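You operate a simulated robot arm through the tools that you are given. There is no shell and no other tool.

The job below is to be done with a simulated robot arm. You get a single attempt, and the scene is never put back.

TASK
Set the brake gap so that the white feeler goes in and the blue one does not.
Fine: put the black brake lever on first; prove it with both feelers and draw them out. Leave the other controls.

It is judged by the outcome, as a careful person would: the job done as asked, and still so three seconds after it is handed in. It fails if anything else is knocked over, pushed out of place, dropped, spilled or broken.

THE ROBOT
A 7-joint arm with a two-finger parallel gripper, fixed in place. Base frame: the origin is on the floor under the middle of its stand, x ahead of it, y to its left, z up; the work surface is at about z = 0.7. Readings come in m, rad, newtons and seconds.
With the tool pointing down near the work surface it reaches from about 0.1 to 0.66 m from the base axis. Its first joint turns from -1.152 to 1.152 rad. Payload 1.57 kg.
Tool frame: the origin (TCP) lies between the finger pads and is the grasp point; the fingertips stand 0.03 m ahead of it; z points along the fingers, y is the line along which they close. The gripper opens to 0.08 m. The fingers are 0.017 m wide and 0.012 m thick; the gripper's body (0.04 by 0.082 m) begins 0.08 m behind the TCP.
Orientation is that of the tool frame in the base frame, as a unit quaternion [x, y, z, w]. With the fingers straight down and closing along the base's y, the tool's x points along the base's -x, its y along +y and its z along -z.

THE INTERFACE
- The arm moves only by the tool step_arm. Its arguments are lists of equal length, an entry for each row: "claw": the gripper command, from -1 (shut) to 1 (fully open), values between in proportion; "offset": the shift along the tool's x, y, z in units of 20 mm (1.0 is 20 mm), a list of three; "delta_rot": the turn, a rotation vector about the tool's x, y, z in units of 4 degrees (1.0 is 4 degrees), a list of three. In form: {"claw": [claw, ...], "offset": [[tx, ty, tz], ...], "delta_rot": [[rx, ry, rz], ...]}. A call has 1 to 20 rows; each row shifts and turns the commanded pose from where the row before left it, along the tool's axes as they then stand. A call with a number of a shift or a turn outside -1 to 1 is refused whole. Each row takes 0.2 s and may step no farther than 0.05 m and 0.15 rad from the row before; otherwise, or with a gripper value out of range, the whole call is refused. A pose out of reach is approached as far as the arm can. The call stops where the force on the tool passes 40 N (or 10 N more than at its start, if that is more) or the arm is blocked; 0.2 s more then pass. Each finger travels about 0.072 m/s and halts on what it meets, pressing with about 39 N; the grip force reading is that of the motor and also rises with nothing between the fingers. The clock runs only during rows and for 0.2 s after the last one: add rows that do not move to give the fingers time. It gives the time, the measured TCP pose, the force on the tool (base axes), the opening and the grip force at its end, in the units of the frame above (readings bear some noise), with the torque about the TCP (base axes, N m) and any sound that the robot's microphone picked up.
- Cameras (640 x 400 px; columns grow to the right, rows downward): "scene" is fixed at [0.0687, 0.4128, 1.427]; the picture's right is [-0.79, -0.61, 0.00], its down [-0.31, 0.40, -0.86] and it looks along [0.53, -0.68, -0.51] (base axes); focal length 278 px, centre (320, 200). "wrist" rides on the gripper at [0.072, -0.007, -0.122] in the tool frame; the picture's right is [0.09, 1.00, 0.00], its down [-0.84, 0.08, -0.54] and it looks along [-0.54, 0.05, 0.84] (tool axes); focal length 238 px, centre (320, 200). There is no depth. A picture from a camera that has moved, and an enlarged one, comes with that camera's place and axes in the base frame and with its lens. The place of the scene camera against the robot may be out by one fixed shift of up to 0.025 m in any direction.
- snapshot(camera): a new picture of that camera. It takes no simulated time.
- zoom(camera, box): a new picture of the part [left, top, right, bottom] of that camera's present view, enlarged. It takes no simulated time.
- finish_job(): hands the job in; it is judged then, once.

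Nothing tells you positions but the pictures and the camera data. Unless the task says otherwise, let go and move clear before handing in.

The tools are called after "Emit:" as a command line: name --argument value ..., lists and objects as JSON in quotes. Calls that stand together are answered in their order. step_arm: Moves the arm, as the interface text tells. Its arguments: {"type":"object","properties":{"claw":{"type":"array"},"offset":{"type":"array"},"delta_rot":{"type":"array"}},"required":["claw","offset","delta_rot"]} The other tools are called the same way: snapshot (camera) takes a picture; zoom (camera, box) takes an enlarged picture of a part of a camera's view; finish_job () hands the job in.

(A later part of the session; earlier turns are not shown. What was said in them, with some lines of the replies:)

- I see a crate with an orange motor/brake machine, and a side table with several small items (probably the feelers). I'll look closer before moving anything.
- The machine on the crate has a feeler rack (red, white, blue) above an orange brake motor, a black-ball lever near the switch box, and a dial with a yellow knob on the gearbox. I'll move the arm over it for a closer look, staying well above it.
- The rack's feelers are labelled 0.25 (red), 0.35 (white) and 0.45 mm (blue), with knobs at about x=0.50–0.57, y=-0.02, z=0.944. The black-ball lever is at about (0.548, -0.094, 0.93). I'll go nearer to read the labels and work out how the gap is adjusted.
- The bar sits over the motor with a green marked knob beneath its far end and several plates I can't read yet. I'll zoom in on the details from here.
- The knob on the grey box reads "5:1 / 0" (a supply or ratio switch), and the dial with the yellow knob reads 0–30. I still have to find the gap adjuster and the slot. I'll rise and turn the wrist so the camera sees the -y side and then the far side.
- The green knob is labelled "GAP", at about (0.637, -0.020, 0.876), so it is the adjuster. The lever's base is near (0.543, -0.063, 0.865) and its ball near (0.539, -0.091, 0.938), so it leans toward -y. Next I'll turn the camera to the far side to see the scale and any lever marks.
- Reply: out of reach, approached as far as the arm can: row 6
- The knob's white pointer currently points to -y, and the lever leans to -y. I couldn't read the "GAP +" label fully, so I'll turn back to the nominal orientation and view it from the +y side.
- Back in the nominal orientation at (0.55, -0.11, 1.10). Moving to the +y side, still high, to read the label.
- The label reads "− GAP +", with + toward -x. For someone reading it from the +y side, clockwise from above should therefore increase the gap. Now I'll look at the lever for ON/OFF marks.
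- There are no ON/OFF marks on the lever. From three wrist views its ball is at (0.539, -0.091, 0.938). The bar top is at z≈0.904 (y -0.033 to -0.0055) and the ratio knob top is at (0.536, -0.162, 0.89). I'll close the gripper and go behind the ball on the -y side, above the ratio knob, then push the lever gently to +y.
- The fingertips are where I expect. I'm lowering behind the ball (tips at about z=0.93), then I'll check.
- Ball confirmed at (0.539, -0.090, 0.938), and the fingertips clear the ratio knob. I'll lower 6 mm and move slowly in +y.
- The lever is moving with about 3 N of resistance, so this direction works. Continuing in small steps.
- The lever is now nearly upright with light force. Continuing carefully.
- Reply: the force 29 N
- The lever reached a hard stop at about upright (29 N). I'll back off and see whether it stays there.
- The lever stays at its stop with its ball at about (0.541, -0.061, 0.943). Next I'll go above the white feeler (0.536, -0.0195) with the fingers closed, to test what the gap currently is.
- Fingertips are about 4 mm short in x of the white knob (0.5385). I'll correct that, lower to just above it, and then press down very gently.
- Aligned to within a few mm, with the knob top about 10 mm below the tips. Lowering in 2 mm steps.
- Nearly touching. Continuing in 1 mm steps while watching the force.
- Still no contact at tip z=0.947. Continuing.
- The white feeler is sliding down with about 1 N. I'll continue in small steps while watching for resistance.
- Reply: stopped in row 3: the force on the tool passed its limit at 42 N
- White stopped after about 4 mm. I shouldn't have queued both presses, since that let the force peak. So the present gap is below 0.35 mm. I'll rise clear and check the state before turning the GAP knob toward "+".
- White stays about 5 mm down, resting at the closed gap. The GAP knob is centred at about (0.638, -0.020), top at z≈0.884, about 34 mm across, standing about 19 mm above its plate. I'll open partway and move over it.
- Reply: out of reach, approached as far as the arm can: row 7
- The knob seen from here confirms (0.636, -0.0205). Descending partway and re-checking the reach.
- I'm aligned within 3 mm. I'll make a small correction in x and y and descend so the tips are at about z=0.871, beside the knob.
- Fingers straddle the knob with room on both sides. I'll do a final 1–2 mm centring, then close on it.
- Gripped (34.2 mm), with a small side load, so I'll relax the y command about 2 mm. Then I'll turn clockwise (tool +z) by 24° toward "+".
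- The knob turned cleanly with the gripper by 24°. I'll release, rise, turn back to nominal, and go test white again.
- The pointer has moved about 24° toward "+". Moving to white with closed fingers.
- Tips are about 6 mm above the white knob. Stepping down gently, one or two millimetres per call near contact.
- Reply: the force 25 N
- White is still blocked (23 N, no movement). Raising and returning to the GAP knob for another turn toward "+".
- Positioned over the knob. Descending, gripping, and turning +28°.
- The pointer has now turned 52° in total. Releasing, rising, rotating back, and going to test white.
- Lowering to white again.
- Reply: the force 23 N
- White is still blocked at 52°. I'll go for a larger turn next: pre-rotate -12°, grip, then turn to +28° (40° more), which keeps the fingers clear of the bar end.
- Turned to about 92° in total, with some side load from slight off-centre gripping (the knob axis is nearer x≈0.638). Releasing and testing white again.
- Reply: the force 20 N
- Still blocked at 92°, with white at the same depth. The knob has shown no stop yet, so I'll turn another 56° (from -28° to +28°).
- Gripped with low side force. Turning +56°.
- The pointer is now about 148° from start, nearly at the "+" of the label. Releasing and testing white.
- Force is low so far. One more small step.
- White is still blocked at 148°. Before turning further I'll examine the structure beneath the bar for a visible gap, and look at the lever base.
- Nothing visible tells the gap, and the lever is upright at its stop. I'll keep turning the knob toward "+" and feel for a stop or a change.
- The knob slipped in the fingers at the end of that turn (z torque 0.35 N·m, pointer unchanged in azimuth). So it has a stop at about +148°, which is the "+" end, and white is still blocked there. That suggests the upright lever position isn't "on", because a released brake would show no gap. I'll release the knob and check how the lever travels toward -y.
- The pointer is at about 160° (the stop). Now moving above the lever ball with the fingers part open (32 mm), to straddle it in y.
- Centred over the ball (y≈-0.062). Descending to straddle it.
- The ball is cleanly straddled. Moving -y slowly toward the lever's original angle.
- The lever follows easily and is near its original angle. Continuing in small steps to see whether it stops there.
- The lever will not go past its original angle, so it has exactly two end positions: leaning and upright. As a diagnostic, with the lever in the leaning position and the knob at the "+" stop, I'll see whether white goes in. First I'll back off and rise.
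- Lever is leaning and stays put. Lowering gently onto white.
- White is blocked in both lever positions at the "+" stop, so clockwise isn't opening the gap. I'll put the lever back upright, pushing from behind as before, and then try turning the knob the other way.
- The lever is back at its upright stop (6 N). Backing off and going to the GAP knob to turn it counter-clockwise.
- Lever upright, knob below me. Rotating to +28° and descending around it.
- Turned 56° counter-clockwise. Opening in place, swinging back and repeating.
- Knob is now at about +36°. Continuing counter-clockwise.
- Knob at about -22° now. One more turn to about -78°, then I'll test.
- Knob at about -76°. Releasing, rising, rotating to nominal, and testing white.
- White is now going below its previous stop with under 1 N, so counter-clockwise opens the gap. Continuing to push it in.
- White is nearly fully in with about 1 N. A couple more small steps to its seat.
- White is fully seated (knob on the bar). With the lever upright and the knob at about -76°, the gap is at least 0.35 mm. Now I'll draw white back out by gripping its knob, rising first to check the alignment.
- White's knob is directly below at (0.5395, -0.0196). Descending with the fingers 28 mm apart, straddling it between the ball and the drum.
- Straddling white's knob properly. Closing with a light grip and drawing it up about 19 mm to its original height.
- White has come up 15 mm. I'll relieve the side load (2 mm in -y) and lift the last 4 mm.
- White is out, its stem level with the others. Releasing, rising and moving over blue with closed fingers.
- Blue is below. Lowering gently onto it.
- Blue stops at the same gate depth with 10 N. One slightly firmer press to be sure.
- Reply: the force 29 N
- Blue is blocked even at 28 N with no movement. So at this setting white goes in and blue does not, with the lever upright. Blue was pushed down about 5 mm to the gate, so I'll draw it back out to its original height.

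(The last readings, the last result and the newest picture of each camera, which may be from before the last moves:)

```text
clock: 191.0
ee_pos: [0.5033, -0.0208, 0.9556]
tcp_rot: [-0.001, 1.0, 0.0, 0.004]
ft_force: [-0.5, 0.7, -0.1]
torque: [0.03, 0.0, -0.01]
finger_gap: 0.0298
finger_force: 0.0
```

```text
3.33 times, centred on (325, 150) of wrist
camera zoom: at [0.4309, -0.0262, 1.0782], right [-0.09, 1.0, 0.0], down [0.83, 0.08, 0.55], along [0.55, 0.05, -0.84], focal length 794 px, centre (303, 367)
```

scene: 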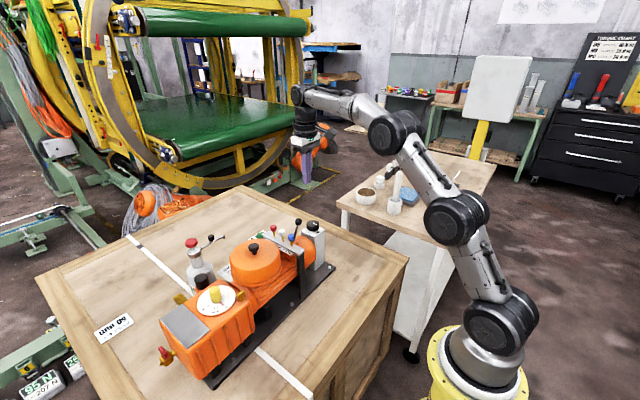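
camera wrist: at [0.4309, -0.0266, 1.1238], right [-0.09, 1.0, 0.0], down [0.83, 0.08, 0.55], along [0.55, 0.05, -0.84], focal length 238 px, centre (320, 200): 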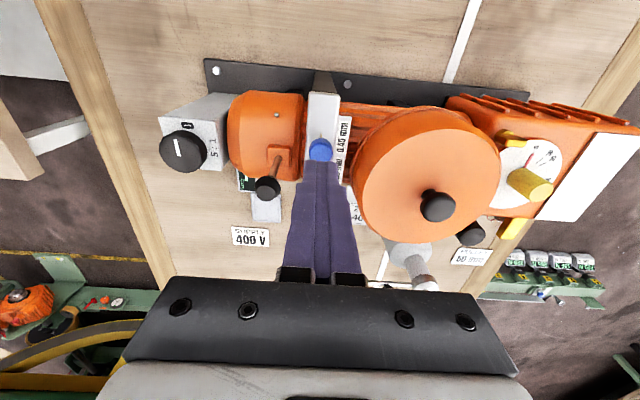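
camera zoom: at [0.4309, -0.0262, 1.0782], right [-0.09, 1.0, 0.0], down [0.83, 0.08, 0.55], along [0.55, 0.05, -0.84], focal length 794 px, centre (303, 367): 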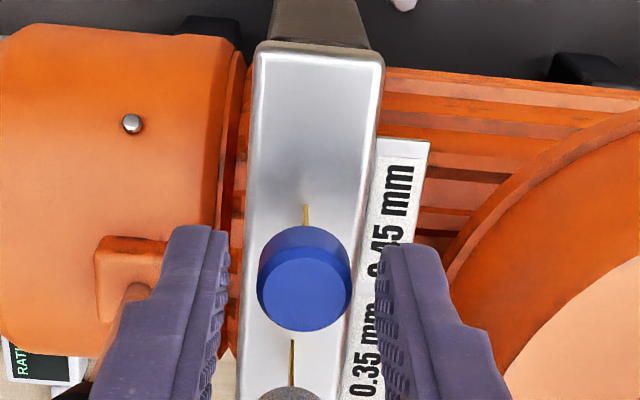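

Straddling blue. Light grip, then lift about 4 mm.

Emit:
step_arm --claw '[-0.75, -0.75, -0.75, -0.75, -0.75, -0.75]' --offset '[[0, 0, 0], [0, 0, 0], [0, 0, 0], [0, 0, -0.1], [0, 0, -0.1], [0, 0, 0]]' --delta_rot '[[0, 0, 0], [0, 0, 0], [0, 0, 0], [0, 0, 0], [0, 0, 0], [0, 0, 0]]'

Emit:
zoom --camera "scene" --box '[258, 210, 308, 250]'

```text
clock: 192.4
ee_pos: [0.5041, -0.0196, 0.9598]
tcp_rot: [0.0, 1.0, 0.0, 0.003]
ft_force: [4.9, 5.2, -1.8]
torque: [0.08, 0.8, -0.02]
finger_gap: 0.0188
finger_force: 33.4
```

```text
10.00 times, centred on (283, 230) of scene
camera zoom: at [0.0689, 0.4129, 1.4269], right [-0.79, -0.61, 0.0], down [-0.31, 0.4, -0.86], along [0.53, -0.68, -0.51], focal length 2776 px, centre (690, -100)
```

zoom: 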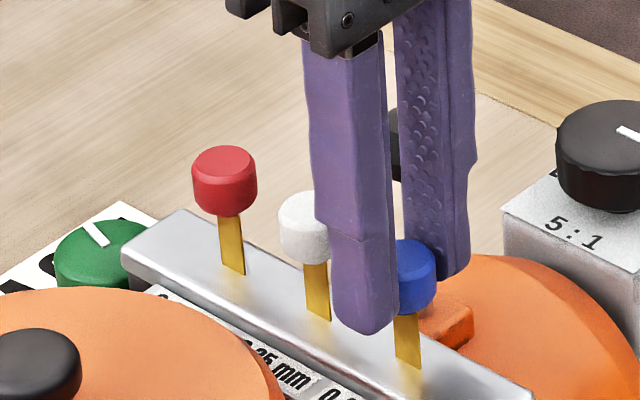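

Emit:
step_arm --claw '[-0.75, -0.75, -0.75]' --offset '[[0, 0, -0.07], [0, 0, 0], [0, 0, 0]]' --delta_rot '[[0, 0, 0], [0, 0, 0], [0, 0, 0]]'

Emit:
zoom --camera "scene" --box '[258, 210, 308, 250]'

```text
clock: 193.2
ee_pos: [0.5042, -0.02, 0.9617]
tcp_rot: [0.0, 1.0, 0.001, 0.003]
ft_force: [5.0, 6.6, -1.1]
torque: [0.15, 0.6, 0.0]
finger_gap: 0.0185
finger_force: 32.9
```

```text
10.00 times, centred on (283, 230) of scene
camera zoom: at [0.0689, 0.4129, 1.4269], right [-0.79, -0.61, 0.0], down [-0.31, 0.4, -0.86], along [0.53, -0.68, -0.51], focal length 2776 px, centre (690, -100)
```

zoom: 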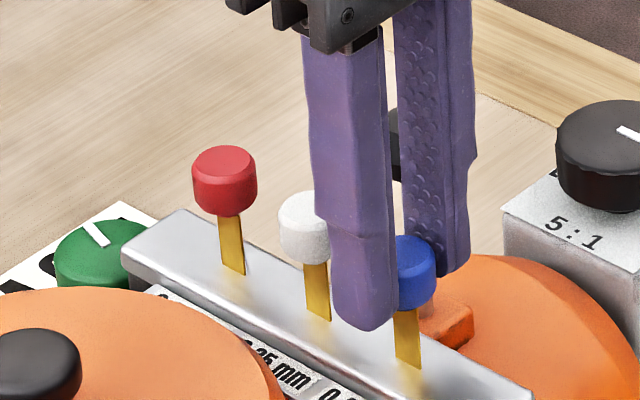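

Blue is back at its original height. Releasing, rising straight up, then retreating clear and inspecting everything.

Emit:
step_arm --claw '[-0.25, -0.25, -0.25, -0.25, -0.25, -0.25, -0.25]' --offset '[[0, 0, 0], [0, 0, 0], [0, 0, -0.5], [0, 0, -0.9], [0, 0, -0.9], [0, 0, -0.9], [0, 0, 0]]' --delta_rot '[[0, 0, 0], [0, 0, 0], [0, 0, 0], [0, 0, 0], [0, 0, 0], [0, 0, 0], [0, 0, 0]]'

Emit:
step_arm --claw '[0, 0, 0, 0, 0, 0, 0, 0]' --offset '[[0.6, -0.3, -0.8], [0.6, -0.3, -0.8], [0.6, -0.3, -0.8], [0.6, -0.3, -0.8], [0.6, -0.3, -0.8], [0.6, -0.3, -0.8], [0.6, -0.3, -0.8], [0, 0, 0]]' --delta_rot '[[0, 0, 0], [0, 0, 0], [0, 0, 0], [0, 0, 0], [0, 0, 0], [0, 0, 0], [0, 0, 0], [0, 0, 0]]'

Emit:
snapshot --camera "scene"

Emit:
zoom --camera "scene" --box '[240, 200, 330, 265]'

Emit:
zoom --camera "scene" --box '[258, 210, 308, 250]'

Emit:
snapshot --camera "wrist"

```text
clock: 194.8
ee_pos: [0.5043, -0.0203, 1.026]
tcp_rot: [-0.001, 1.0, 0.0, 0.004]
ft_force: [-0.1, 0.4, -0.7]
torque: [0.01, 0.01, 0.03]
finger_gap: 0.03
finger_force: 0.1
```

```text
clock: 196.6
ee_pos: [0.4183, -0.0639, 1.138]
tcp_rot: [0.0, 1.0, 0.0, 0.004]
ft_force: [0.2, -0.1, 0.0]
torque: [0.02, 0.03, 0.0]
finger_gap: 0.0399
finger_force: 0.0
```

```text
taken
```

scene: 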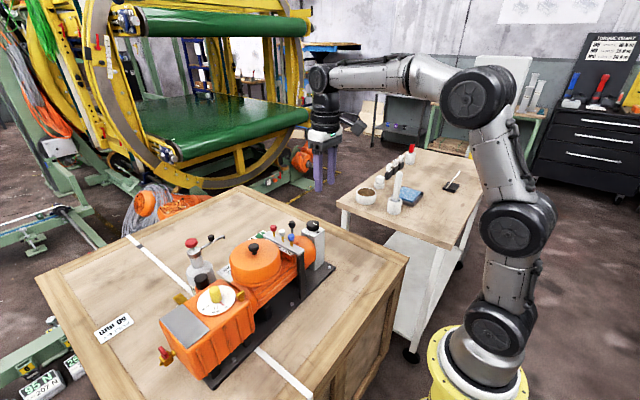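

```text
6.15 times, centred on (285, 232) of scene
camera zoom: at [0.0687, 0.4128, 1.427], right [-0.79, -0.61, 0.0], down [-0.31, 0.4, -0.86], along [0.53, -0.68, -0.51], focal length 1708 px, centre (535, 0)
```

zoom: 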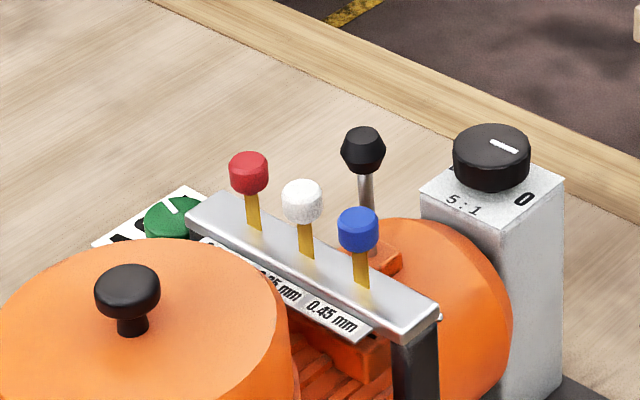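

```text
10.00 times, centred on (283, 230) of scene
camera zoom: at [0.0687, 0.4128, 1.427], right [-0.79, -0.61, 0.0], down [-0.31, 0.4, -0.86], along [0.53, -0.68, -0.51], focal length 2776 px, centre (690, -100)
```

zoom: 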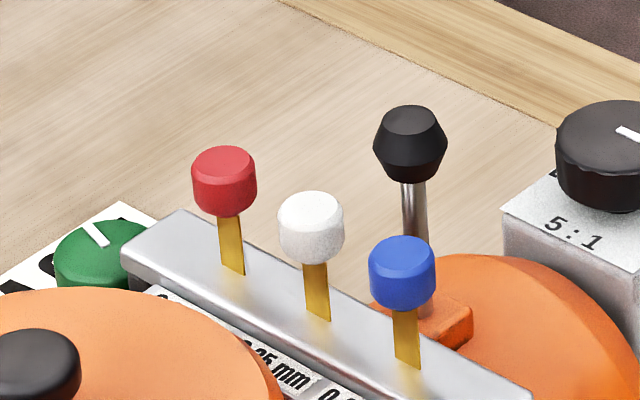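

```text
taken
camera wrist: at [0.3454, -0.0693, 1.2605], right [-0.09, 1.0, 0.0], down [0.83, 0.08, 0.55], along [0.55, 0.05, -0.84], focal length 238 px, centre (320, 200)
```

wrist: 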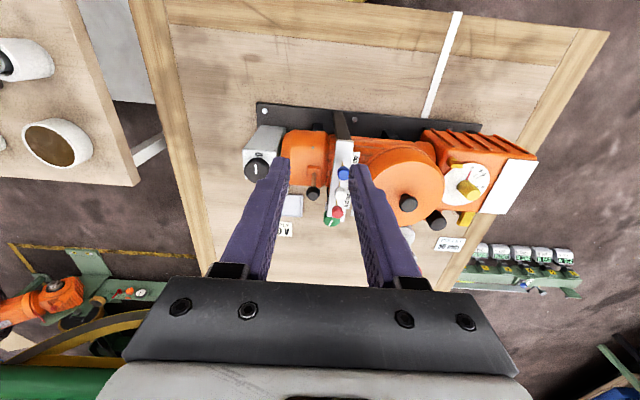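

All three feelers stand out at equal heights, the lever is upright at its stop, and the other controls look unchanged. One last same-scale comparison with the starting picture before handing in.

Emit:
zoom --camera "scene" --box '[250, 200, 310, 250]'

Emit:
zoom --camera "scene" --box '[140, 200, 360, 390]'

Emit:
zoom --camera "wrist" --box '[280, 120, 380, 240]'

```text
8.00 times, centred on (280, 225) of scene
camera zoom: at [0.0687, 0.4128, 1.427], right [-0.79, -0.61, 0.0], down [-0.31, 0.4, -0.86], along [0.53, -0.68, -0.51], focal length 2221 px, centre (640, 0)
```

zoom: 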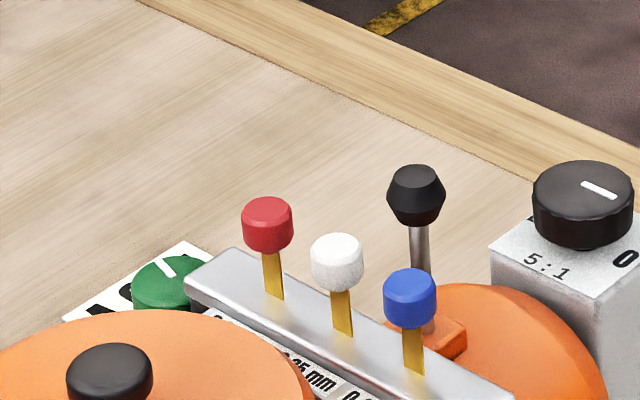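

```text
2.11 times, centred on (250, 295) of scene
camera zoom: at [0.0687, 0.4128, 1.427], right [-0.79, -0.61, 0.0], down [-0.31, 0.4, -0.86], along [0.53, -0.68, -0.51], focal length 584 px, centre (467, 0)
```

zoom: 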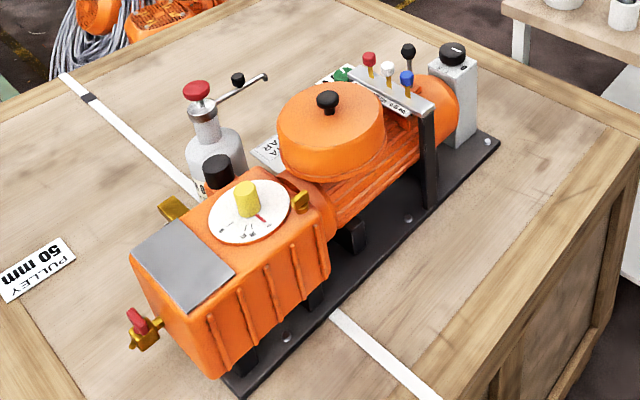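

```text
3.33 times, centred on (330, 180) of wrist
camera zoom: at [0.3454, -0.0693, 1.2605], right [-0.09, 1.0, 0.0], down [0.83, 0.08, 0.55], along [0.55, 0.05, -0.84], focal length 794 px, centre (287, 267)
```

zoom: 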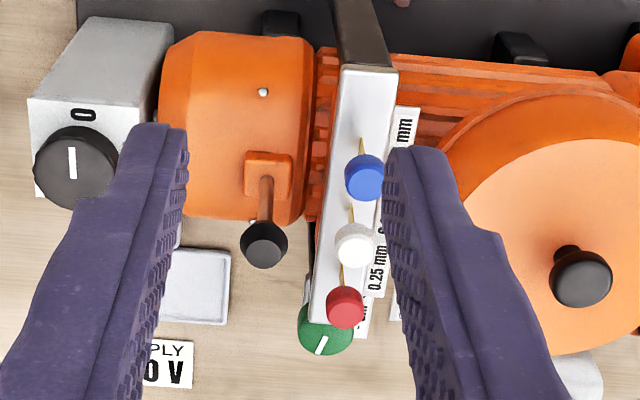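

Emit:
finish_job

```text
The job is handed in.
```

The brake gap is set: the white feeler (0.35 mm) goes in and the blue one (0.45 mm) does not, with the brake lever on. I've handed the job in.

- **Brake lever:** it was leaning away from the motor at the start. It is now upright against its stop. There are no ON/OFF marks on it, so I took "on" to be the position opposite to where it started. I swung it back to leaning once while working out the adjustment, then put it upright again before the final setting and tests.
- **Gap knob:** the knob is about 76° counter-clockwise from where it started. Clockwise ran to a stop with white still blocked, so counter-clockwise is what opens the gap.
- **Proof at this setting:** white slid fully in with about 1 N. Blue stopped at the entrance and did not move at about 28 N.
- **Feelers:** both are drawn back out to within about half a millimetre of their original heights.
- **Firm press:** my first push on white, at the original setting, peaked at 42 N against the closed gap. I saw no damage, and white moved freely afterwards.
- **Everything else:** I didn't touch the red feeler or the other controls. In the last pictures they look as they did at the start, and the arm is clear of the machine.
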